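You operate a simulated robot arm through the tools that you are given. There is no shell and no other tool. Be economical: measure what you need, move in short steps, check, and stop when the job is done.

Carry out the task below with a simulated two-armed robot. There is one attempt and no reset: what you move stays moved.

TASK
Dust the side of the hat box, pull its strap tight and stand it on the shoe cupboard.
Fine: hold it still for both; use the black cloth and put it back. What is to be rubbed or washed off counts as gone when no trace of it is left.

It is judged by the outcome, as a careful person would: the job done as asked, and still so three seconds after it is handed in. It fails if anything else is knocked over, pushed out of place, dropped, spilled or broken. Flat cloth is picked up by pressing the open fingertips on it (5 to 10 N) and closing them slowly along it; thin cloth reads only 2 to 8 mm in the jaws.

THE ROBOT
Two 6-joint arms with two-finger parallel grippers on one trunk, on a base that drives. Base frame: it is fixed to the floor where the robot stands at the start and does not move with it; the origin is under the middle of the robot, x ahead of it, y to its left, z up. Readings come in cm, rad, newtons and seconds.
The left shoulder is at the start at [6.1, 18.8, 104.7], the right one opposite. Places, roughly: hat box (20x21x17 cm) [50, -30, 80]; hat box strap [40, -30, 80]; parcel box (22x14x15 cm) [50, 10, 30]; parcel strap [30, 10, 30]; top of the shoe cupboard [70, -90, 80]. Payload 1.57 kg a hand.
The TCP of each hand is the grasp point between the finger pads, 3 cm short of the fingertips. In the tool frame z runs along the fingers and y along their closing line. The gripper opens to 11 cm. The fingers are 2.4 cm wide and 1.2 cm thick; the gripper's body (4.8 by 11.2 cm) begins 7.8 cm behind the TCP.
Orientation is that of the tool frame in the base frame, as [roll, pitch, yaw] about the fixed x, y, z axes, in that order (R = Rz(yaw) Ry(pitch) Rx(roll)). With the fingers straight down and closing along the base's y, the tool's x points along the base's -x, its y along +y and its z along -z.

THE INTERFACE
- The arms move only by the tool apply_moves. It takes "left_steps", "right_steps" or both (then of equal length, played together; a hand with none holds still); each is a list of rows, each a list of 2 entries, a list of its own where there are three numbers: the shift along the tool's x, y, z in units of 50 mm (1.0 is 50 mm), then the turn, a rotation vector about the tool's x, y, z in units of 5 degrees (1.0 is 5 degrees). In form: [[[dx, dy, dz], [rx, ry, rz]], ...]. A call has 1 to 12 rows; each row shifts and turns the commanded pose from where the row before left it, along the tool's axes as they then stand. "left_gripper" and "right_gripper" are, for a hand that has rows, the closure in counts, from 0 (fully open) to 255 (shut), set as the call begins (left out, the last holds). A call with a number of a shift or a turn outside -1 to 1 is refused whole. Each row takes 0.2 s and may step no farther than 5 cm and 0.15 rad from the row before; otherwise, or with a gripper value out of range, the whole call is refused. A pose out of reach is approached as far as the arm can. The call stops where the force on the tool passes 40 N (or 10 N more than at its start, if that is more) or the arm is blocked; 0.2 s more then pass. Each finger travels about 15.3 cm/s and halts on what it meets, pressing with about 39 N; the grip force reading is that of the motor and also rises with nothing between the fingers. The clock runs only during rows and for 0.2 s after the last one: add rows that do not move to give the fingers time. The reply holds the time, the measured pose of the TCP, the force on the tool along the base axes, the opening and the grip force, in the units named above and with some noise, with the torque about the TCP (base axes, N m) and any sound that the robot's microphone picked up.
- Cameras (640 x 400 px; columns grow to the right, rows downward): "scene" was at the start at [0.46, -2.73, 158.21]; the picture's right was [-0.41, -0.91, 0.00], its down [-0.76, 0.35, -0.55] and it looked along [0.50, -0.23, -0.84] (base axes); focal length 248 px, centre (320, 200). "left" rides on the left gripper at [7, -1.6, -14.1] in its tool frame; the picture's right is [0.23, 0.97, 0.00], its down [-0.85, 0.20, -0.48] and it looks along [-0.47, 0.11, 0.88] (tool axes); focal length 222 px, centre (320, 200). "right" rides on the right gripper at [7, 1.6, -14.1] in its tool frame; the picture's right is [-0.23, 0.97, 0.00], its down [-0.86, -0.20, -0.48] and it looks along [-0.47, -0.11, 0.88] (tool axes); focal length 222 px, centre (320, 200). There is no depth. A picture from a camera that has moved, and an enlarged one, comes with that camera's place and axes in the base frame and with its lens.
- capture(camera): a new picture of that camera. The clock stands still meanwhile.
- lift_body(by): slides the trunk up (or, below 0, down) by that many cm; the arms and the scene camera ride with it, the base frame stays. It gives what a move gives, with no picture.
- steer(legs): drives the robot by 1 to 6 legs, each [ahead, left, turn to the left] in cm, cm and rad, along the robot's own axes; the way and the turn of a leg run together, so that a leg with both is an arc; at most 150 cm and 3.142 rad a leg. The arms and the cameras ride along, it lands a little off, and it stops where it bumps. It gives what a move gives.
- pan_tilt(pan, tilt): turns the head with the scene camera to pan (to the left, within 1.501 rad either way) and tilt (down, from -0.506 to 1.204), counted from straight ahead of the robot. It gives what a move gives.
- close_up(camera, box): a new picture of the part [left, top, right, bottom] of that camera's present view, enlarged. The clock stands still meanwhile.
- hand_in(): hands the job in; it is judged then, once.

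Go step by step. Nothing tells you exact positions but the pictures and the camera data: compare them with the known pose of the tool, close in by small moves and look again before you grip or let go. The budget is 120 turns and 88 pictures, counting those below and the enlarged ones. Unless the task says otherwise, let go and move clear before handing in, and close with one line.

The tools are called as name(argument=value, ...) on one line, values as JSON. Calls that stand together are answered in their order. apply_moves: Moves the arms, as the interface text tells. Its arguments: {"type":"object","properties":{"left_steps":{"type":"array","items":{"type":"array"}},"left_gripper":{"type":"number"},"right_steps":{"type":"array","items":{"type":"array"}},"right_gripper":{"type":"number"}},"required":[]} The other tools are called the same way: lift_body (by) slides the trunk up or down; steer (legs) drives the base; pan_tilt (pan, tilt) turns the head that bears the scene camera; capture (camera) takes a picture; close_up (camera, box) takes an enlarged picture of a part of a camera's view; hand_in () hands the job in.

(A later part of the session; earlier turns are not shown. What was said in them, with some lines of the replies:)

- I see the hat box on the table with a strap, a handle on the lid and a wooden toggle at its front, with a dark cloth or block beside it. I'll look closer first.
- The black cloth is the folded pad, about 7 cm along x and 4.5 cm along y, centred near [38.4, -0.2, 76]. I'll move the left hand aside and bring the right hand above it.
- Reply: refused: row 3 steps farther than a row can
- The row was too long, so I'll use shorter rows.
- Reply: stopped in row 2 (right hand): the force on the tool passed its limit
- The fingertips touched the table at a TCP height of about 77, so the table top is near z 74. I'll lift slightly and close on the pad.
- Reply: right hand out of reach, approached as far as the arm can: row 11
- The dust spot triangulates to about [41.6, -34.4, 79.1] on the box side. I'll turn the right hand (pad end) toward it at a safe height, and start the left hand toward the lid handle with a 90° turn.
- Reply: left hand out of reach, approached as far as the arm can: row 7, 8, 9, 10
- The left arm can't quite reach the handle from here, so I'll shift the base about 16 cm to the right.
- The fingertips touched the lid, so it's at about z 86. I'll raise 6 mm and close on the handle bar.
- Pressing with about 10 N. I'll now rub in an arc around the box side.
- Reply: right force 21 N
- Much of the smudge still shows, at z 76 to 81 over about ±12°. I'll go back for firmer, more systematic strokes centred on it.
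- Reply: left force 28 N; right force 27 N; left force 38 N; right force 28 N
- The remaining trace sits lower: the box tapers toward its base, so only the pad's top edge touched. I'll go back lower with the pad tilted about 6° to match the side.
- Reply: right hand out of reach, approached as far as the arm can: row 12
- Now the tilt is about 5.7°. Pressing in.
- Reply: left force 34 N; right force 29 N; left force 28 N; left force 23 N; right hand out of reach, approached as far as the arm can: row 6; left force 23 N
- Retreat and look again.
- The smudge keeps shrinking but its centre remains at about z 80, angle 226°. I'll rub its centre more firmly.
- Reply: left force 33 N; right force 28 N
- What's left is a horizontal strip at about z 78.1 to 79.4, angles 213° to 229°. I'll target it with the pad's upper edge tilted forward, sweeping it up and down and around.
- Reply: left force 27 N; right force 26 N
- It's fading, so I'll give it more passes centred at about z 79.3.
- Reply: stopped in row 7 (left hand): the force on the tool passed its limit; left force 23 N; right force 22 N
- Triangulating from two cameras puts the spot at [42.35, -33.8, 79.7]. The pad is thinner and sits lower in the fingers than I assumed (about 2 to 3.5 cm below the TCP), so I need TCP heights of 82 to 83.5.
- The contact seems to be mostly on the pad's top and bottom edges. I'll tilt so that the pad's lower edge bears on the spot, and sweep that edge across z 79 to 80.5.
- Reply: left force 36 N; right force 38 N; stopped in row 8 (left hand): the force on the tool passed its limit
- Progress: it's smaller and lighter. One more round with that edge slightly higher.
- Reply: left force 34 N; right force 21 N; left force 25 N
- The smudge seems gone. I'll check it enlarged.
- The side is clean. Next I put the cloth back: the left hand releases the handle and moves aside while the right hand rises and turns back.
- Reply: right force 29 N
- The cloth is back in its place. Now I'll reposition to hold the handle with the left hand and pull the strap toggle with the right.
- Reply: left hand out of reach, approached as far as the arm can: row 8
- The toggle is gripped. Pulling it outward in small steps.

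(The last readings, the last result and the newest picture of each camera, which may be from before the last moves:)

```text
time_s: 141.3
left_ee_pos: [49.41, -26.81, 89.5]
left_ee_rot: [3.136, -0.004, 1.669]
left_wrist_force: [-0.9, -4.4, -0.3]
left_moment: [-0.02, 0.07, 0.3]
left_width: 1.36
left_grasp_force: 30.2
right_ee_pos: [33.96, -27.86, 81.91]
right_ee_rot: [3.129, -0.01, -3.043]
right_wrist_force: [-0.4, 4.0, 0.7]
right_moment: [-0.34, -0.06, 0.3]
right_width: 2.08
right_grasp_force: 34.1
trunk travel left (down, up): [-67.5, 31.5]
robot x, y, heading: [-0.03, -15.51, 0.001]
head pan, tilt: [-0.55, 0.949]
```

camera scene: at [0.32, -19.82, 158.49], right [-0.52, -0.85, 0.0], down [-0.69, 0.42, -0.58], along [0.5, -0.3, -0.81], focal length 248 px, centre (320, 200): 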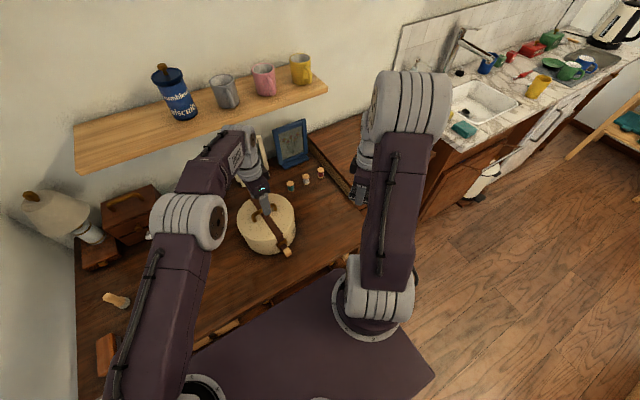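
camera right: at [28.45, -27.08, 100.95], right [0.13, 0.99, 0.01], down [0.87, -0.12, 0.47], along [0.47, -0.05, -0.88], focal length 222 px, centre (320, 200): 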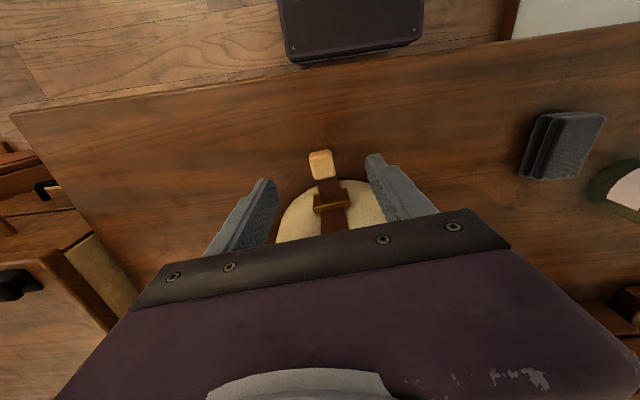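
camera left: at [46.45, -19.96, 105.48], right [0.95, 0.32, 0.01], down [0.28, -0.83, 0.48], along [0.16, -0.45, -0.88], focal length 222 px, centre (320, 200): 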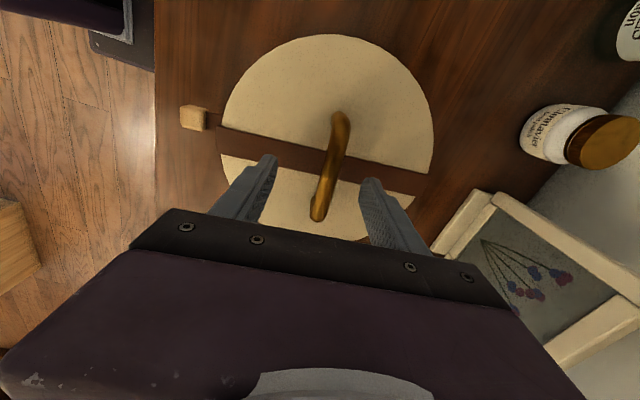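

apply_moves(right_steps=[[[0.08, 0, 0], [0, 0, 0]], [[0.08, 0, 0], [0, 0, 0]], [[0.08, 0, 0], [0, 0, 0]]])

close_up(camera="right", box=[220, 100, 460, 250])

```text
time_s: 142.1
left_ee_pos: [49.31, -26.72, 89.53]
left_ee_rot: [3.135, -0.003, 1.67]
left_wrist_force: [-0.3, -2.4, 0.3]
left_moment: [0.07, 0.07, 0.19]
left_width: 1.35
left_grasp_force: 30.1
right_ee_pos: [32.71, -27.75, 81.89]
right_ee_rot: [3.129, -0.007, -3.044]
right_wrist_force: [0.7, 1.7, 0.8]
right_moment: [-0.33, 0.02, 0.14]
right_width: 2.12
right_grasp_force: 35.1
trunk travel left (down, up): [-67.5, 31.5]
robot x, y, heading: [-0.32, -15.46, -0.002]
head pan, tilt: [-0.55, 0.949]
```

```text
2.67 times, centred on (340, 175) of right
camera zoom: at [25.91, -27.1, 96.15], right [0.13, 0.99, 0.01], down [0.87, -0.12, 0.47], along [0.47, -0.05, -0.88], focal length 592 px, centre (267, 267)
```

zoom: 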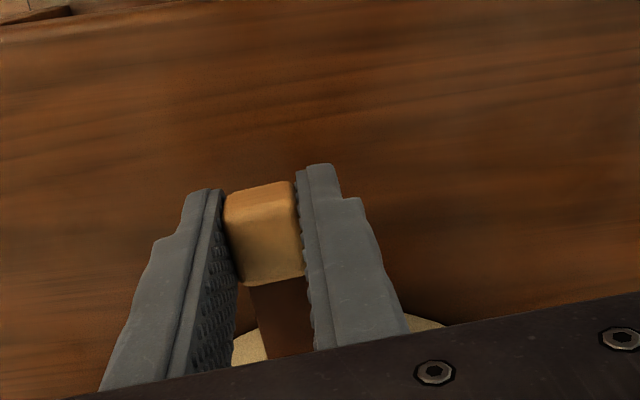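

apply_moves(right_steps=[[[0.08, 0, 0], [0, 0, 0]], [[0.08, 0, 0], [0, 0, 0]], [[0.06, 0, 0], [0, 0, 0]]])

```text
time_s: 142.9
left_ee_pos: [49.42, -26.64, 89.52]
left_ee_rot: [3.135, -0.004, 1.67]
left_wrist_force: [1.0, -2.8, -0.6]
left_moment: [0.05, -0.03, 0.23]
left_width: 1.36
left_grasp_force: 29.7
right_ee_pos: [31.9, -27.93, 82.02]
right_ee_rot: [3.13, -0.008, -3.041]
right_wrist_force: [0.7, 2.7, 2.6]
right_moment: [-0.2, -0.93, 0.22]
right_width: 2.09
right_grasp_force: 34.4
trunk travel left (down, up): [-67.5, 31.5]
robot x, y, heading: [0.14, -15.26, -0.0]
head pan, tilt: [-0.55, 0.949]
```

apply_moves(right_steps=[[[0.05, 0, 0], [0, 0, 0]], [[0.05, 0, 0], [0, 0, 0]]])

close_up(camera="scene", box=[220, 170, 340, 270])

close_up(camera="right", box=[220, 100, 460, 250])

```text
time_s: 143.5
left_ee_pos: [49.44, -26.77, 89.56]
left_ee_rot: [3.135, -0.002, 1.671]
left_wrist_force: [0.1, -1.5, -0.5]
left_moment: [0.14, -0.02, 0.15]
left_width: 1.35
left_grasp_force: 30.3
right_ee_pos: [31.58, -27.88, 82.08]
right_ee_rot: [3.127, -0.01, -3.045]
right_wrist_force: [0.6, 1.8, -0.3]
right_moment: [-0.27, -0.27, 0.12]
right_width: 2.08
right_grasp_force: 34.3
right hand out of reach, approached as far as the arm can: row 1
trunk travel left (down, up): [-67.5, 31.5]
robot x, y, heading: [0.14, -15.75, -0.001]
head pan, tilt: [-0.55, 0.949]
```

```text
4.00 times, centred on (280, 220) of scene
camera zoom: at [0.24, -19.2, 158.48], right [-0.52, -0.85, 0.0], down [-0.69, 0.43, -0.58], along [0.5, -0.3, -0.81], focal length 991 px, centre (480, 120)
```

zoom: 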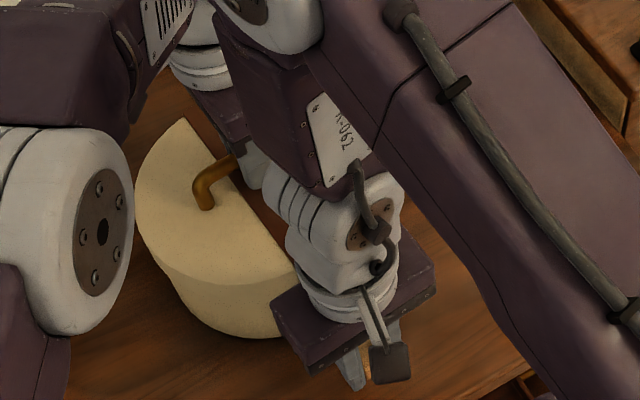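

```text
2.67 times, centred on (340, 175) of right
camera zoom: at [24.78, -27.22, 96.18], right [0.13, 0.99, 0.01], down [0.88, -0.12, 0.47], along [0.46, -0.05, -0.88], focal length 592 px, centre (267, 267)
```

zoom: 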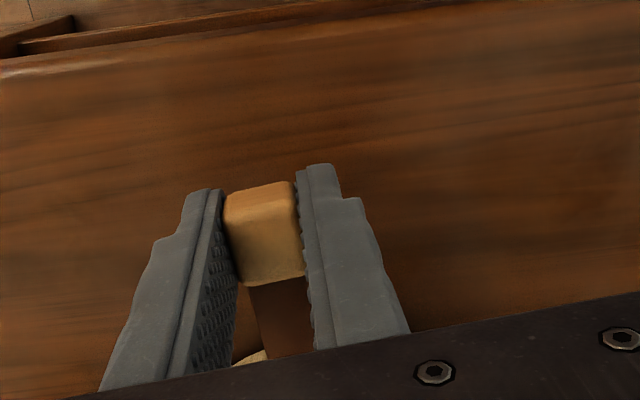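

The right arm is at its inner limit and the strap isn't taut yet. I'll lean the right hand forward about the toggle to gain reach, then pull on.

apply_moves(right_steps=[[[0, 0, 0], [0, 1, 0]], [[0, 0, 0], [0, 1, 0]], [[0, 0, 0], [0, 1, 0]], [[0, 0, 0], [0, 1, 0]]])

apply_moves(right_steps=[[[0.075, 0, 0.027], [0, 0, 0]], [[0.075, 0, 0.027], [0, 0, 0]], [[0.075, 0, 0.027], [0, 0, 0]]])

```text
time_s: 144.5
left_ee_pos: [49.41, -26.86, 89.54]
left_ee_rot: [3.135, -0.004, 1.671]
left_wrist_force: [-0.5, -2.6, 1.0]
left_moment: [0.24, 0.03, 0.19]
left_width: 1.35
left_grasp_force: 30.5
right_ee_pos: [31.68, -27.92, 81.99]
right_ee_rot: [3.128, -0.01, -3.044]
right_wrist_force: [-0.6, 1.7, -0.7]
right_moment: [-0.34, 0.34, 0.18]
right_width: 2.09
right_grasp_force: 34.0
right hand out of reach, approached as far as the arm can: row 1, 2, 3, 4
trunk travel left (down, up): [-67.5, 31.5]
robot x, y, heading: [-0.19, -15.28, -0.0]
head pan, tilt: [-0.55, 0.949]
```

```text
time_s: 145.3
left_ee_pos: [49.41, -26.8, 89.51]
left_ee_rot: [3.136, -0.005, 1.668]
left_wrist_force: [0.4, 1.8, 0.2]
left_moment: [-0.19, -0.02, -0.18]
left_width: 1.35
left_grasp_force: 29.6
right_ee_pos: [31.14, -27.86, 81.84]
right_ee_rot: [3.124, -0.011, -3.045]
right_wrist_force: [0.1, -2.4, 6.7]
right_moment: [-0.33, -1.07, -0.07]
right_width: 2.08
right_grasp_force: 34.0
right hand out of reach, approached as far as the arm can: row 1, 3
trunk travel left (down, up): [-67.5, 31.5]
robot x, y, heading: [-0.05, -15.76, -0.003]
head pan, tilt: [-0.55, 0.949]
```

The arm can't lean there, so I'll let go, shift the base further right for better geometry, and regrip both.

apply_moves(right_steps=[[[0, 0, 0], [0, 0, 0]], [[0, 0, 0], [0, 0, 0]], [[0, 0, 0], [0, 0, 0]], [[-0.02, 0, -0.5], [0, 0, 0]], [[-0.3, 0, -0.8], [0, 0, 0]], [[-0.3, 0, -0.8], [0, 0, 0]], [[0, 0, -0.8], [0, 0, 0]], [[0, 0, 0], [0, 0, 0]], [[0, 0, 0], [0, 0, 0]], [[0, 0, 0], [0, 0, 0]]], right_gripper=81)

close_up(camera="scene", box=[220, 170, 340, 270])

capture(camera="right")

```text
time_s: 147.5
left_ee_pos: [49.36, -26.85, 89.51]
left_ee_rot: [3.136, -0.003, 1.671]
left_wrist_force: [0.6, -1.0, 0.2]
left_moment: [-0.09, 0.01, 0.01]
left_width: 1.38
left_grasp_force: 30.2
right_ee_pos: [34.25, -27.46, 96.47]
right_ee_rot: [3.127, -0.01, -3.044]
right_wrist_force: [-0.8, 0.8, 0.0]
right_moment: [0.02, -0.02, -0.03]
right_width: 7.52
right_grasp_force: 0.0
right hand out of reach, approached as far as the arm can: row 4, 5
trunk travel left (down, up): [-67.5, 31.5]
robot x, y, heading: [-0.17, -15.38, -0.006]
head pan, tilt: [-0.55, 0.949]
```

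```text
4.00 times, centred on (280, 220) of scene
camera zoom: at [0.27, -19.2, 158.48], right [-0.52, -0.85, 0.0], down [-0.69, 0.43, -0.58], along [0.5, -0.3, -0.81], focal length 991 px, centre (480, 120)
```

zoom: 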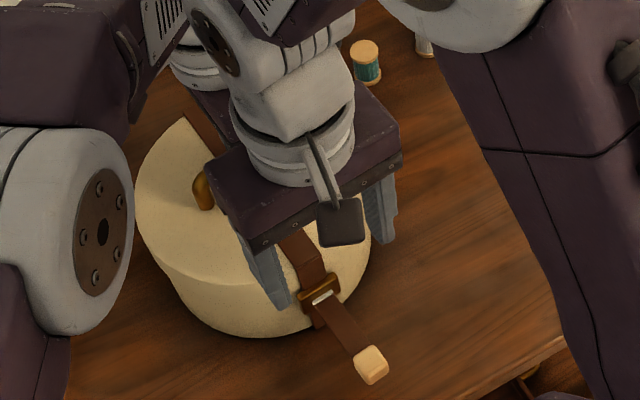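

```text
19 pictures are left
camera right: at [27.44, -26.86, 110.62], right [0.13, 0.99, 0.01], down [0.88, -0.12, 0.47], along [0.47, -0.05, -0.88], focal length 222 px, centre (320, 200)
```

right: 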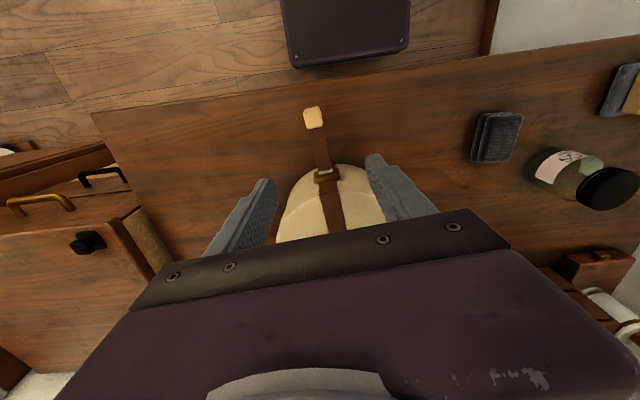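

The strap stayed out and a pale mark has appeared at the buckle. I'll look closer.

close_up(camera="scene", box=[285, 225, 325, 270])

```text
8.89 times, centred on (305, 248) of scene
camera zoom: at [0.27, -19.2, 158.48], right [-0.52, -0.85, 0.0], down [-0.69, 0.43, -0.58], along [0.5, -0.3, -0.81], focal length 2201 px, centre (453, -222)
```

zoom: 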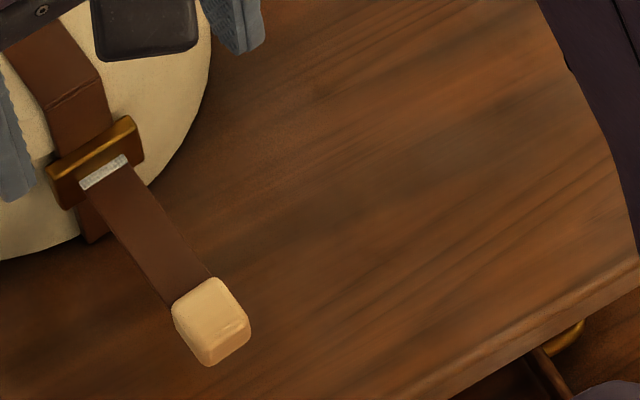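

The mark has just emerged. To be sure the strap is taut, I'll regrip the toggle a bit further in, within my reach, and test for resistance.

apply_moves(right_steps=[[[0.1, -0.04, 0.7], [0, 0, 0]], [[0.13, 0, 0.7], [0, 0, 0]], [[0, 0, 0.7], [0, 0, 0]], [[0, 0, 0.6], [0, 0, 0]], [[0, 0, 0.22], [0, 0, 0]]])

apply_moves(right_steps=[[[0, 0, 0], [0, 0, 0]], [[0, 0, 0], [0, 0, 0]], [[0, 0, 0], [0, 0, 0]]], right_gripper=230)

close_up(camera="right", box=[220, 100, 460, 250])

```text
time_s: 148.7
left_ee_pos: [49.42, -26.71, 89.55]
left_ee_rot: [3.137, -0.004, 1.67]
left_wrist_force: [-1.0, 0.5, 1.3]
left_moment: [-0.07, -0.04, 0.01]
left_width: 1.32
left_grasp_force: 29.9
right_ee_pos: [33.13, -27.85, 81.54]
right_ee_rot: [3.127, -0.01, -3.044]
right_wrist_force: [-0.1, 0.3, -0.8]
right_moment: [0.03, -0.01, -0.02]
right_width: 7.51
right_grasp_force: 0.0
trunk travel left (down, up): [-67.5, 31.5]
robot x, y, heading: [0.16, -15.57, -0.001]
head pan, tilt: [-0.55, 0.949]
```

```text
time_s: 149.5
left_ee_pos: [49.5, -26.75, 89.41]
left_ee_rot: [3.138, -0.005, 1.672]
left_wrist_force: [-0.8, -3.0, -0.3]
left_moment: [0.24, -0.02, 0.34]
left_width: 1.35
left_grasp_force: 30.3
right_ee_pos: [33.07, -27.73, 81.7]
right_ee_rot: [3.127, -0.012, -3.044]
right_wrist_force: [0.0, 3.1, 0.6]
right_moment: [-0.48, 0.18, 0.14]
right_width: 2.09
right_grasp_force: 34.0
trunk travel left (down, up): [-67.5, 31.5]
robot x, y, heading: [-0.05, -15.2, -0.001]
head pan, tilt: [-0.55, 0.949]
```

```text
2.67 times, centred on (340, 175) of right
camera zoom: at [26.25, -27.1, 95.77], right [0.13, 0.99, 0.01], down [0.88, -0.12, 0.47], along [0.46, -0.05, -0.88], focal length 592 px, centre (267, 267)
```

zoom: 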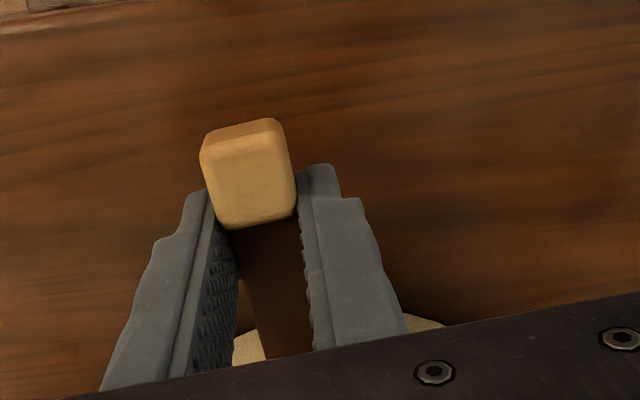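

apply_moves(right_steps=[[[0.06, 0, 0], [0, 0, 0]], [[0.06, 0, 0], [0, 0, 0]], [[0.06, 0, 0], [0, 0, 0]]])

close_up(camera="right", box=[220, 100, 460, 250])

```text
time_s: 150.3
left_ee_pos: [49.33, -26.81, 89.47]
left_ee_rot: [3.136, -0.004, 1.672]
left_wrist_force: [-6.9, -3.3, 3.4]
left_moment: [0.2, 0.1, 0.36]
left_width: 1.34
left_grasp_force: 30.0
right_ee_pos: [32.27, -27.81, 81.58]
right_ee_rot: [3.13, -0.006, -3.042]
right_wrist_force: [8.7, 3.2, -0.6]
right_moment: [-0.54, 0.4, 0.03]
right_width: 2.04
right_grasp_force: 34.1
trunk travel left (down, up): [-67.5, 31.5]
robot x, y, heading: [0.11, -15.24, 0.003]
head pan, tilt: [-0.55, 0.949]
```

```text
2.67 times, centred on (340, 175) of right
camera zoom: at [25.42, -27.2, 95.89], right [0.13, 0.99, 0.01], down [0.87, -0.12, 0.47], along [0.47, -0.05, -0.88], focal length 592 px, centre (267, 267)
```

zoom: 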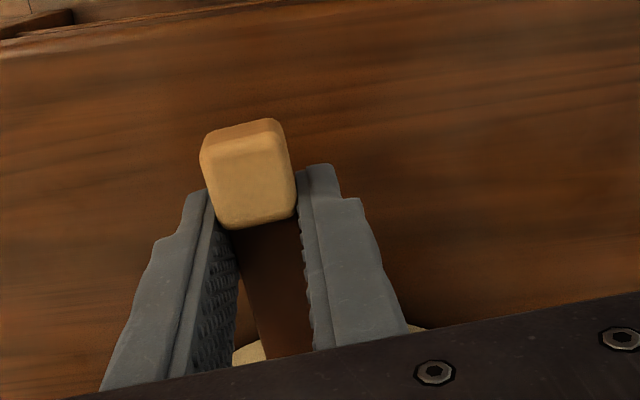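

Now there's resistance (about 9 N). Pulling a little more to reach the stop.

apply_moves(right_steps=[[[0.05, 0, 0], [0, 0, 0]], [[0.05, 0, 0], [0, 0, 0]]])

```text
time_s: 150.9
left_ee_pos: [49.18, -26.82, 89.54]
left_ee_rot: [3.139, -0.003, 1.667]
left_wrist_force: [-18.5, -3.1, 8.7]
left_moment: [0.11, 0.1, 0.33]
left_width: 1.37
left_grasp_force: 30.1
right_ee_pos: [32.06, -27.84, 81.8]
right_ee_rot: [3.127, -0.005, -3.043]
right_wrist_force: [25.1, 4.2, 0.5]
right_moment: [-0.51, -0.16, 0.04]
right_width: 2.05
right_grasp_force: 34.8
trunk travel left (down, up): [-67.5, 31.5]
robot x, y, heading: [-0.2, -15.58, 0.001]
head pan, tilt: [-0.55, 0.949]
```

The strap is taut at 25 N. I'll release the toggle and look.

apply_moves(right_steps=[[[-0.03, 0, 0], [0, 0, 0]]])

apply_moves(right_steps=[[[0, 0, 0], [0, 0, 0]], [[0, 0, 0], [0, 0, 0]], [[0, 0, 0], [0, 0, 0]], [[-0.02, 0, -0.5], [0, 0, 0]], [[-0.1, 0, -0.8], [0, 0, 0]], [[-0.1, -0.3, -0.8], [0, 0, 0]], [[0, -0.9, -0.2], [0, 0, 0]], [[0, -0.9, 0], [0, 0, 0]], [[0, -0.9, 0], [0, 0, 0]]], right_gripper=81)

close_up(camera="scene", box=[265, 205, 325, 265])

```text
time_s: 151.3
left_ee_pos: [49.24, -26.73, 89.48]
left_ee_rot: [3.134, -0.005, 1.668]
left_wrist_force: [-22.0, -5.1, 10.6]
left_moment: [0.1, 0.08, 0.36]
left_width: 1.36
left_grasp_force: 30.0
right_ee_pos: [31.84, -27.91, 81.84]
right_ee_rot: [3.127, -0.006, -3.044]
right_wrist_force: [26.7, 4.5, -0.2]
right_moment: [-0.47, -0.09, 0.08]
right_width: 2.05
right_grasp_force: 34.1
trunk travel left (down, up): [-67.5, 31.5]
robot x, y, heading: [0.45, -15.49, -0.002]
head pan, tilt: [-0.55, 0.949]
```

```text
time_s: 153.3
left_ee_pos: [49.42, -26.87, 89.52]
left_ee_rot: [3.133, -0.007, 1.671]
left_wrist_force: [0.7, -0.7, 0.6]
left_moment: [-0.08, -0.1, -0.02]
left_width: 1.35
left_grasp_force: 30.2
right_ee_pos: [34.61, -42.91, 91.12]
right_ee_rot: [3.127, -0.009, -3.042]
right_wrist_force: [0.7, 0.4, -0.2]
right_moment: [0.02, -0.01, -0.01]
right_width: 7.5
right_grasp_force: 0.2
right hand out of reach, approached as far as the arm can: row 4
trunk travel left (down, up): [-67.5, 31.5]
robot x, y, heading: [0.01, -15.79, 0.004]
head pan, tilt: [-0.55, 0.949]
```

```text
6.67 times, centred on (295, 235) of scene
camera zoom: at [0.24, -19.36, 158.48], right [-0.52, -0.85, 0.0], down [-0.69, 0.43, -0.58], along [0.5, -0.3, -0.81], focal length 1651 px, centre (487, -33)
```

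zoom: 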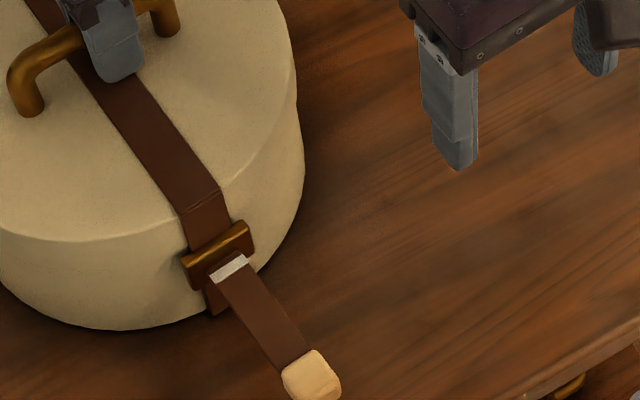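

The strap is tight, with the mark at the buckle. Now the carry: the cupboard top is about x 43–83, y -61 to -107, z 80.5, so the right hand suits better. The left hand releases the handle and leaves, and the right hand turns by 90°.

apply_moves(left_steps=[[[0, 0, 0], [0, 0, 0]], [[0, 0, 0], [0, 0, 0]], [[0, 0, -0.2], [0, 0, 0]], [[0, 0, -0.6], [0, 0, 0]], [[0, 0, -0.8], [0, 0, 0]], [[0, 0, -0.8], [0, 0, 0]], [[0.9, -0.1, 0], [0, 0, 0]], [[0.9, -0.1, 0], [0, 0, 0]], [[0.9, -0.1, 0], [0, 0, 0]], [[0.9, -0.1, 0], [0, 0, 0]], [[0.9, -0.1, 0], [0, 0, 0]], [[0.9, -0.1, 0], [0, 0, 0]]], left_gripper=93, right_steps=[[[0, -0.4, -0.5], [0, 0, 0]], [[0, -0.4, -0.6], [0, 0, 0]], [[0, 0, 0], [0, 0, -1]], [[0, 0, 0], [0, 0, -1]], [[0, 0, 0], [0, 0, -1]], [[0, 0, 0], [0, 0, -1]], [[0, 0, 0], [0, 0, -1]], [[0, 0, 0], [0, 0, -1]], [[0, 0, 0], [0, 0, -1]], [[0, 0, 0], [0, 0, -1]], [[0, 0, 0], [0, 0, -1]], [[0, 0, 0], [0, 0, -1]]])

apply_moves(right_steps=[[[0, 0, 0], [0, 0, -1]], [[0, 0, 0], [0, 0, -1]], [[0, 0, 0], [0, 0, -1]], [[0, 0, 0], [0, 0, -1]], [[0, 0, 0], [0, 0, -1]], [[0, 0, 0], [0, 0, -1]], [[0, 0, 0], [0, 0, -1]], [[0, 0, 0], [0, 0, -1]]])

```text
time_s: 155.9
left_ee_pos: [43.55, -0.03, 101.78]
left_ee_rot: [3.133, -0.001, 1.667]
left_wrist_force: [-0.6, 1.3, -0.5]
left_moment: [0.01, 0.0, 0.05]
left_width: 7.01
left_grasp_force: 0.0
right_ee_pos: [34.98, -46.46, 96.86]
right_ee_rot: [3.128, 0.004, -2.168]
right_wrist_force: [0.5, -0.4, 0.4]
right_moment: [0.03, -0.02, -0.02]
right_width: 7.51
right_grasp_force: 0.0
trunk travel left (down, up): [-67.5, 31.5]
robot x, y, heading: [0.18, -15.58, -0.0]
head pan, tilt: [-0.55, 0.949]
```

```text
time_s: 157.7
left_ee_pos: [43.66, -0.35, 101.71]
left_ee_rot: [3.135, -0.003, 1.669]
left_wrist_force: [-0.2, 0.1, -0.6]
left_moment: [0.01, 0.0, 0.01]
left_width: 6.99
left_grasp_force: 0.0
right_ee_pos: [34.88, -46.57, 96.77]
right_ee_rot: [3.133, 0.014, -1.473]
right_wrist_force: [-0.1, -0.3, 0.2]
right_moment: [0.0, -0.03, 0.03]
right_width: 7.49
right_grasp_force: 0.2
trunk travel left (down, up): [-67.5, 31.5]
robot x, y, heading: [-0.16, -15.36, -0.003]
head pan, tilt: [-0.55, 0.949]
```

apply_moves(right_steps=[[[-0.61, -0.545, 0], [0, 0, 0]], [[-0.61, -0.545, 0], [0, 0, 0]], [[-0.61, -0.545, 0], [0, 0, 0]], [[-0.61, -0.545, 0], [0, 0, 0]], [[-0.61, -0.545, 0], [0, 0, 0]], [[-0.61, -0.545, 0], [0, 0, 0]], [[0, 0, 0.5], [0, 0, 0]], [[0, 0, 0.5], [0, 0, 0]]])

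capture(camera="right")

```text
time_s: 159.5
left_ee_pos: [43.68, -0.28, 101.63]
left_ee_rot: [3.137, -0.004, 1.67]
left_wrist_force: [0.0, -0.3, -0.6]
left_moment: [0.0, 0.02, 0.01]
left_width: 7.0
left_grasp_force: 0.0
right_ee_pos: [49.51, -26.62, 91.86]
right_ee_rot: [3.134, 0.015, -1.473]
right_wrist_force: [0.7, 0.2, -0.3]
right_moment: [0.01, -0.02, -0.01]
right_width: 7.52
right_grasp_force: 0.1
trunk travel left (down, up): [-67.5, 31.5]
robot x, y, heading: [-0.01, -15.39, -0.003]
head pan, tilt: [-0.55, 0.949]
```

```text
14 pictures are left
camera right: at [48.8, -33.92, 105.84], right [-0.99, 0.13, 0.01], down [0.12, 0.86, 0.49], along [0.05, 0.49, -0.87], focal length 222 px, centre (320, 200)
```

right: 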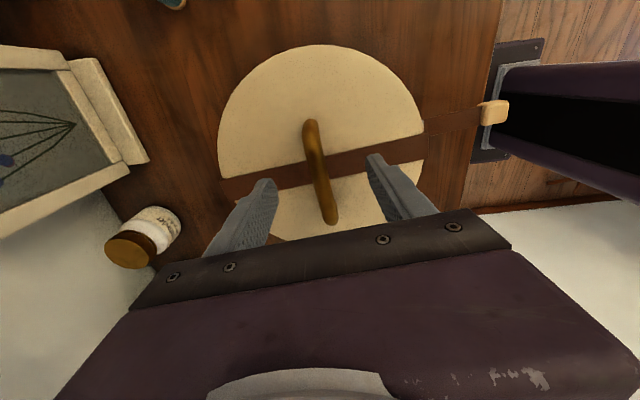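

apply_moves(right_steps=[[[0.06, 0, 0.24], [0, 0, 0]], [[0, 0, 0.22], [0, 0, 0]]])

apply_moves(right_steps=[[[0, 0, 0], [0, 0, 0]], [[0, 0, 0], [0, 0, 0]], [[0, 0, 0], [0, 0, 0]], [[0, 0, 0], [0, 0, 0]]], right_gripper=255)

lift_body(by=2)

```text
time_s: 160.1
left_ee_pos: [43.71, -0.22, 101.66]
left_ee_rot: [3.137, -0.002, 1.672]
left_wrist_force: [0.6, -0.1, -0.6]
left_moment: [0.0, 0.02, -0.01]
left_width: 7.0
left_grasp_force: 0.0
right_ee_pos: [49.54, -27.0, 89.56]
right_ee_rot: [3.132, 0.015, -1.475]
right_wrist_force: [-0.2, 0.1, -0.1]
right_moment: [0.02, 0.03, -0.03]
right_width: 7.49
right_grasp_force: 0.1
trunk travel left (down, up): [-67.5, 31.5]
robot x, y, heading: [0.21, -15.49, -0.004]
head pan, tilt: [-0.55, 0.949]
```

```text
time_s: 161.1
left_ee_pos: [43.58, -0.11, 101.62]
left_ee_rot: [3.135, -0.004, 1.671]
left_wrist_force: [-0.2, -0.1, -0.3]
left_moment: [0.0, -0.02, -0.04]
left_width: 6.99
left_grasp_force: 0.0
right_ee_pos: [49.39, -26.87, 89.62]
right_ee_rot: [3.132, 0.014, -1.472]
right_wrist_force: [-0.9, 0.4, -1.1]
right_moment: [0.02, -0.04, 0.01]
right_width: 1.35
right_grasp_force: 29.6
trunk travel left (down, up): [-67.5, 31.5]
robot x, y, heading: [0.16, -15.37, -0.005]
head pan, tilt: [-0.55, 0.949]
```

```text
time_s: 161.8
left_ee_pos: [43.64, -0.23, 103.76]
left_ee_rot: [3.136, -0.004, 1.67]
left_wrist_force: [-0.7, 0.5, 0.0]
left_moment: [0.03, 0.0, -0.01]
left_width: 6.96
left_grasp_force: 0.1
right_ee_pos: [49.54, -26.97, 91.54]
right_ee_rot: [3.131, 0.016, -1.473]
right_wrist_force: [0.1, 0.7, -4.3]
right_moment: [-0.04, -0.03, -0.04]
right_width: 1.36
right_grasp_force: 30.4
trunk travel left (down, up): [-69.5, 29.5]
robot x, y, heading: [0.05, -15.03, 0.004]
head pan, tilt: [-0.55, 0.949]
```

The box lifts easily (about 4 N). I'll raise further and check the way to the right.

lift_body(by=14)

pan_tilt(pan=-1.1, tilt=0.9)

capture(camera="scene")

```text
time_s: 163.4
left_ee_pos: [43.59, -0.22, 117.74]
left_ee_rot: [3.136, -0.005, 1.669]
left_wrist_force: [0.9, -0.5, -0.2]
left_moment: [0.02, -0.02, -0.01]
left_width: 7.0
left_grasp_force: 0.1
right_ee_pos: [49.54, -27.07, 105.53]
right_ee_rot: [3.13, 0.013, -1.473]
right_wrist_force: [-0.9, 0.2, -5.1]
right_moment: [-0.03, -0.03, 0.02]
right_width: 1.35
right_grasp_force: 31.0
trunk travel left (down, up): [-83.5, 15.5]
robot x, y, heading: [0.28, -15.68, 0.003]
head pan, tilt: [-0.55, 0.949]
```

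```text
time_s: 164.4
left_ee_pos: [43.65, -0.31, 117.73]
left_ee_rot: [3.137, -0.003, 1.67]
left_wrist_force: [-0.3, 0.9, 0.4]
left_moment: [-0.02, 0.01, 0.03]
left_width: 6.98
left_grasp_force: 0.0
right_ee_pos: [49.45, -27.08, 105.53]
right_ee_rot: [3.132, 0.014, -1.472]
right_wrist_force: [0.5, 0.1, -4.5]
right_moment: [-0.04, -0.03, -0.02]
right_width: 1.34
right_grasp_force: 29.9
trunk travel left (down, up): [-83.5, 15.5]
robot x, y, heading: [-0.22, -15.93, 0.002]
head pan, tilt: [-1.1, 0.901]
```

```text
13 pictures are left
camera scene: at [-2.48, -22.11, 174.84], right [-0.89, -0.45, 0.0], down [-0.36, 0.7, -0.62], along [0.28, -0.55, -0.78], focal length 248 px, centre (320, 200)
```

scene: 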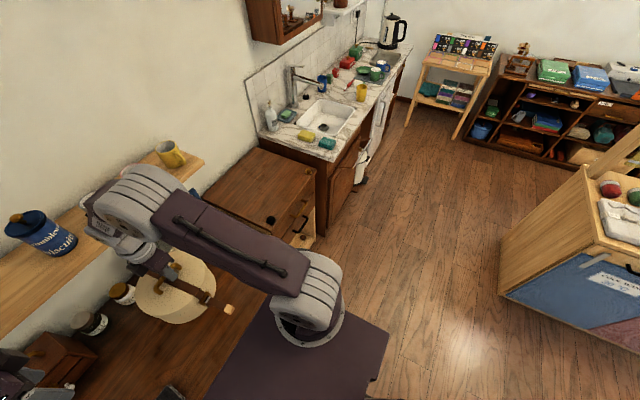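

The way is clear. I'll drive to the right along the table with the box held high.

steer(legs=[[0, -57, 0]])

pan_tilt(pan=-0.3, tilt=0.95)

capture(camera="scene")

```text
time_s: 167.7
left_ee_pos: [43.74, -56.61, 117.72]
left_ee_rot: [3.135, -0.004, 1.673]
left_wrist_force: [-0.5, 0.6, -0.4]
left_moment: [-0.02, -0.01, 0.0]
left_width: 6.98
left_grasp_force: 0.0
right_ee_pos: [49.55, -83.42, 105.49]
right_ee_rot: [3.132, 0.014, -1.468]
right_wrist_force: [-0.5, -0.3, -4.7]
right_moment: [-0.05, -0.06, 0.0]
right_width: 1.35
right_grasp_force: 29.7
trunk travel left (down, up): [-83.5, 15.5]
robot x, y, heading: [0.09, -72.44, -0.001]
head pan, tilt: [-1.1, 0.901]
```

```text
time_s: 168.8
left_ee_pos: [43.57, -56.75, 117.67]
left_ee_rot: [3.136, -0.004, 1.674]
left_wrist_force: [-0.1, 0.2, -0.1]
left_moment: [-0.01, 0.02, 0.04]
left_width: 6.99
left_grasp_force: 0.0
right_ee_pos: [49.58, -83.58, 105.63]
right_ee_rot: [3.131, 0.014, -1.469]
right_wrist_force: [0.3, 0.4, -3.6]
right_moment: [-0.03, -0.03, 0.02]
right_width: 1.38
right_grasp_force: 30.1
trunk travel left (down, up): [-83.5, 15.5]
robot x, y, heading: [0.36, -72.22, 0.001]
head pan, tilt: [-0.3, 0.949]
```

```text
12 pictures are left
camera scene: at [1.1, -74.23, 174.48], right [-0.29, -0.96, 0.0], down [-0.78, 0.24, -0.58], along [0.56, -0.17, -0.81], focal length 248 px, centre (320, 200)
```

scene: 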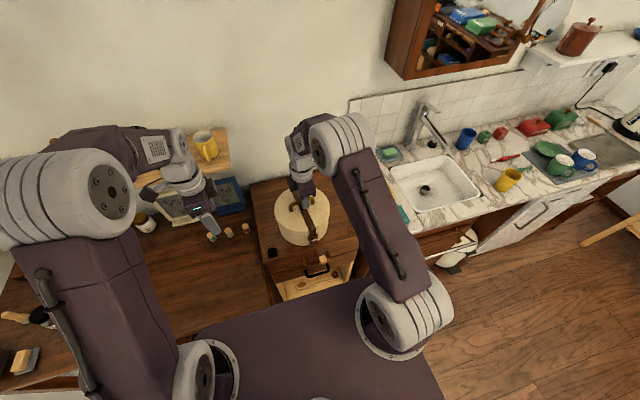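

apply_moves(right_steps=[[[0.1, -0.38, 0], [0, 0, 0]], [[0.1, -0.38, 0], [0, 0, 0]], [[0.1, -0.38, 0], [0, 0, 0]], [[0.05, -0.38, 0], [0, 0, 0]]])

```text
time_s: 169.8
left_ee_pos: [43.78, -56.81, 117.6]
left_ee_rot: [3.137, -0.005, 1.674]
left_wrist_force: [0.2, 0.0, -0.3]
left_moment: [0.01, 0.0, -0.01]
left_width: 6.98
left_grasp_force: 0.1
right_ee_pos: [57.4, -84.43, 105.58]
right_ee_rot: [3.13, 0.011, -1.469]
right_wrist_force: [0.2, -0.8, -4.1]
right_moment: [-0.03, -0.05, -0.02]
right_width: 1.37
right_grasp_force: 29.8
trunk travel left (down, up): [-83.5, 15.5]
robot x, y, heading: [0.13, -72.21, 0.006]
head pan, tilt: [-0.3, 0.949]
```

apply_moves(right_steps=[[[0.02, -0.3, 0], [0, 0, 0]]])

close_up(camera="scene", box=[220, 120, 420, 320])

capture(camera="left")

```text
time_s: 170.2
left_ee_pos: [43.69, -56.61, 117.72]
left_ee_rot: [3.135, -0.006, 1.674]
left_wrist_force: [-0.3, -0.4, -1.0]
left_moment: [0.01, 0.02, 0.02]
left_width: 7.02
left_grasp_force: 0.1
right_ee_pos: [58.89, -84.4, 105.35]
right_ee_rot: [3.129, 0.014, -1.469]
right_wrist_force: [0.7, -0.3, -4.7]
right_moment: [-0.01, -0.03, 0.0]
right_width: 1.35
right_grasp_force: 30.4
trunk travel left (down, up): [-83.5, 15.5]
robot x, y, heading: [0.48, -71.95, 0.004]
head pan, tilt: [-0.3, 0.949]
```

```text
2.00 times, centred on (320, 220) of scene
camera zoom: at [1.22, -74.29, 174.48], right [-0.29, -0.96, 0.0], down [-0.78, 0.24, -0.58], along [0.56, -0.17, -0.81], focal length 495 px, centre (320, 160)
```

zoom: 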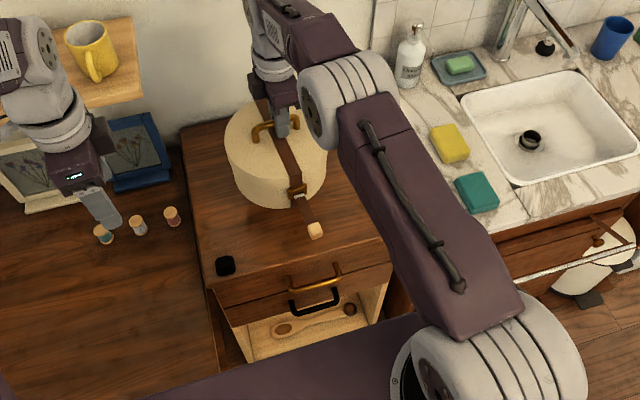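

```text
10 pictures are left
camera left: at [41.24, -50.13, 131.74], right [0.95, 0.33, 0.01], down [0.28, -0.83, 0.48], along [0.16, -0.45, -0.88], focal length 222 px, centre (320, 200)
```

left: 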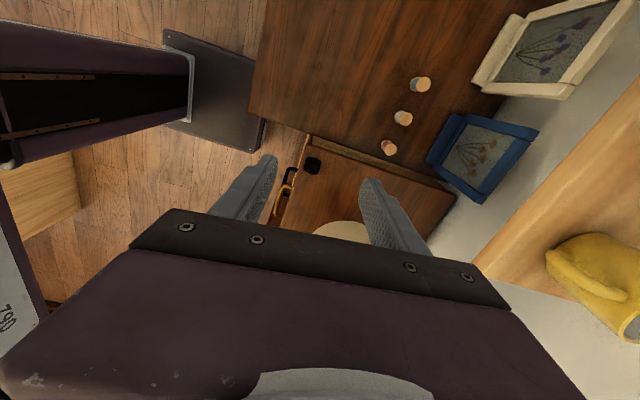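

lift_body(by=-7.5)

close_up(camera="scene", box=[240, 110, 400, 270])

```text
time_s: 171.3
left_ee_pos: [43.66, -56.76, 110.14]
left_ee_rot: [3.135, -0.004, 1.672]
left_wrist_force: [-0.4, 0.9, 0.0]
left_moment: [0.0, 0.01, -0.02]
left_width: 6.98
left_grasp_force: 0.0
right_ee_pos: [58.74, -84.38, 98.04]
right_ee_rot: [3.132, 0.015, -1.471]
right_wrist_force: [-0.3, -0.7, -3.8]
right_moment: [-0.04, -0.04, -0.01]
right_width: 1.36
right_grasp_force: 30.0
trunk travel left (down, up): [-76.0, 23.0]
robot x, y, heading: [-0.62, -71.74, 0.003]
head pan, tilt: [-0.3, 0.949]
```

```text
2.50 times, centred on (320, 190) of scene
camera zoom: at [1.12, -74.27, 166.98], right [-0.29, -0.96, 0.0], down [-0.78, 0.24, -0.58], along [0.56, -0.17, -0.81], focal length 619 px, centre (320, 225)
```

zoom: 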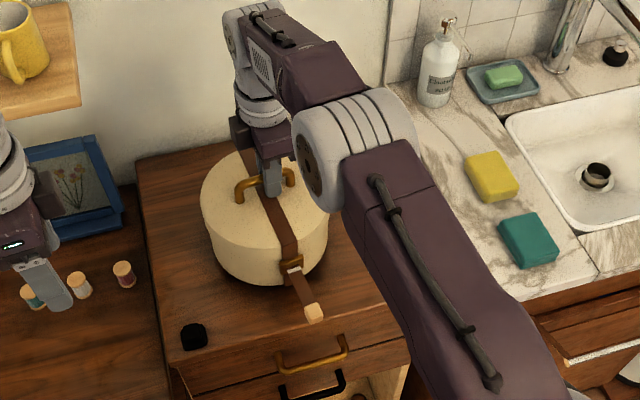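

apply_moves(right_steps=[[[0, 0, 0.15], [0, 0, 0]], [[0, 0, 0.1], [0, 0, 0]]])

apply_moves(right_steps=[[[0, 0, 0.06], [0, 0, 0]], [[0, 0, 0.04], [0, 0, 0]]])

```text
time_s: 171.9
left_ee_pos: [43.6, -56.82, 110.12]
left_ee_rot: [3.135, -0.003, 1.672]
left_wrist_force: [0.2, -0.8, -0.4]
left_moment: [0.02, -0.01, 0.0]
left_width: 6.98
left_grasp_force: 0.1
right_ee_pos: [58.75, -84.43, 96.59]
right_ee_rot: [3.132, 0.014, -1.469]
right_wrist_force: [-0.2, -0.5, -4.2]
right_moment: [-0.05, -0.01, 0.01]
right_width: 1.34
right_grasp_force: 29.6
trunk travel left (down, up): [-76.0, 23.0]
robot x, y, heading: [0.15, -72.01, 0.003]
head pan, tilt: [-0.3, 0.949]
```

```text
time_s: 172.5
left_ee_pos: [43.63, -56.87, 110.2]
left_ee_rot: [3.137, -0.003, 1.674]
left_wrist_force: [0.1, 0.2, -0.3]
left_moment: [-0.01, 0.03, -0.02]
left_width: 7.01
left_grasp_force: 0.1
right_ee_pos: [58.77, -84.27, 96.11]
right_ee_rot: [3.133, 0.014, -1.469]
right_wrist_force: [0.3, 1.2, -4.5]
right_moment: [-0.04, -0.01, 0.02]
right_width: 1.34
right_grasp_force: 29.4
trunk travel left (down, up): [-76.0, 23.0]
robot x, y, heading: [0.03, -71.98, 0.003]
head pan, tilt: [-0.3, 0.949]
```

apply_moves(right_steps=[[[0, 0, 0.06], [0, 0, 0]], [[0, 0, 0.06], [0, 0, 0]]])

apply_moves(right_steps=[[[0, 0, 0.05], [0, 0, 0]], [[0, 0, 0.03], [0, 0, 0]]])

```text
time_s: 173.1
left_ee_pos: [43.56, -56.75, 110.09]
left_ee_rot: [3.135, -0.004, 1.675]
left_wrist_force: [0.2, -0.2, -0.4]
left_moment: [-0.01, -0.01, -0.03]
left_width: 6.99
left_grasp_force: 0.0
right_ee_pos: [58.89, -84.37, 95.59]
right_ee_rot: [3.132, 0.014, -1.472]
right_wrist_force: [2.2, 1.1, 2.5]
right_moment: [0.44, 0.14, -0.06]
right_width: 1.36
right_grasp_force: 29.8
trunk travel left (down, up): [-76.0, 23.0]
robot x, y, heading: [-0.04, -72.2, 0.008]
head pan, tilt: [-0.3, 0.949]
```

```text
time_s: 173.7
left_ee_pos: [43.29, -56.74, 110.35]
left_ee_rot: [3.133, -0.004, 1.675]
left_wrist_force: [-0.6, 0.6, 0.3]
left_moment: [0.0, -0.01, 0.01]
left_width: 6.98
left_grasp_force: 0.0
right_ee_pos: [58.78, -84.38, 95.61]
right_ee_rot: [-3.14, 0.012, -1.469]
right_wrist_force: [5.0, 0.2, 26.0]
right_moment: [0.49, 0.0, -0.08]
right_width: 1.35
right_grasp_force: 30.3
trunk travel left (down, up): [-76.0, 23.0]
robot x, y, heading: [0.13, -71.82, 0.005]
head pan, tilt: [-0.3, 0.949]
```

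The box is standing on the cupboard top. Easing off the pressure, then opening.

apply_moves(right_steps=[[[0, 0, -0.07], [0, 0, 0]], [[0, 0, 0], [0, 0, 0]]])

apply_moves(right_steps=[[[0, 0, 0], [0, 0, 0]], [[0, 0, 0], [0, 0, 0]], [[0, 0, 0], [0, 0, 0]], [[0, 0, -0.2], [0, 0, 0]], [[0, 0, -0.6], [0, 0, 0]], [[0, 0, -0.8], [0, 0, 0]], [[0, 0.3, -0.8], [0, 0, 0]]], right_gripper=110)

close_up(camera="scene", box=[240, 110, 400, 270])

capture(camera="right")

```text
time_s: 174.3
left_ee_pos: [43.57, -56.8, 110.09]
left_ee_rot: [3.133, -0.003, 1.674]
left_wrist_force: [0.4, -0.4, -0.4]
left_moment: [0.01, -0.03, -0.01]
left_width: 7.02
left_grasp_force: 0.0
right_ee_pos: [58.72, -84.39, 95.54]
right_ee_rot: [3.133, 0.012, -1.467]
right_wrist_force: [7.6, 0.1, 14.8]
right_moment: [-0.14, -0.14, 0.01]
right_width: 1.32
right_grasp_force: 29.9
trunk travel left (down, up): [-76.0, 23.0]
robot x, y, heading: [-0.28, -72.15, 0.003]
head pan, tilt: [-0.3, 0.949]
```

```text
time_s: 175.9
left_ee_pos: [43.42, -56.79, 110.38]
left_ee_rot: [3.134, -0.003, 1.671]
left_wrist_force: [-0.3, -0.2, 0.2]
left_moment: [-0.02, -0.03, 0.0]
left_width: 6.98
left_grasp_force: 0.0
right_ee_pos: [57.17, -84.77, 107.54]
right_ee_rot: [3.131, 0.013, -1.467]
right_wrist_force: [-0.7, 0.3, 0.0]
right_moment: [0.0, 0.0, 0.04]
right_width: 6.29
right_grasp_force: 0.1
trunk travel left (down, up): [-76.0, 23.0]
robot x, y, heading: [-0.32, -72.3, 0.006]
head pan, tilt: [-0.3, 0.949]
```

```text
2.50 times, centred on (320, 190) of scene
camera zoom: at [0.83, -74.24, 166.98], right [-0.29, -0.96, 0.0], down [-0.78, 0.24, -0.58], along [0.56, -0.17, -0.81], focal length 619 px, centre (320, 225)
```

zoom: 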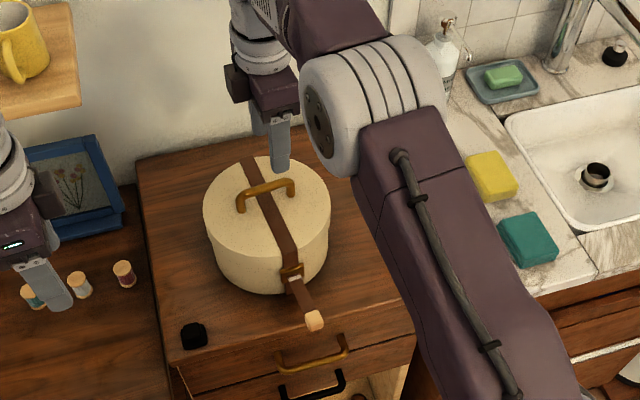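

```text
7 pictures are left
camera right: at [56.48, -92.0, 121.64], right [-0.99, 0.13, 0.01], down [0.12, 0.86, 0.49], along [0.05, 0.49, -0.87], focal length 222 px, centre (320, 200)
```

right: 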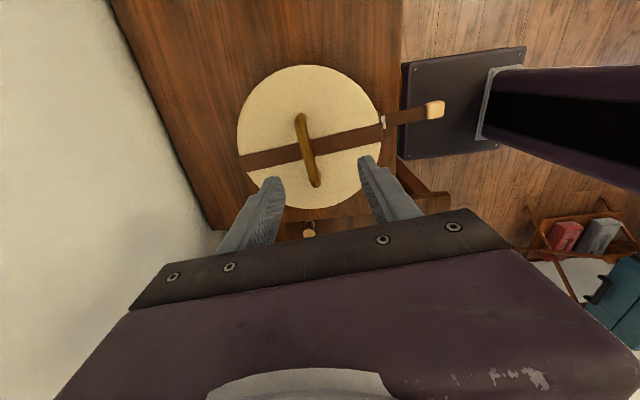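

The hat box stands upright on the cupboard with its strap tight and its side clean, the cloth is back on the table, and both hands are clear.

hand_in()

```text
The job is handed in.
```

The hat box is dusted, its strap is pulled tight, and it's standing on the shoe cupboard. The black cloth is back where it was. I held the box still by its handle for both the dusting and the strap. The end of the strap reaches almost to the cupboard's front edge.
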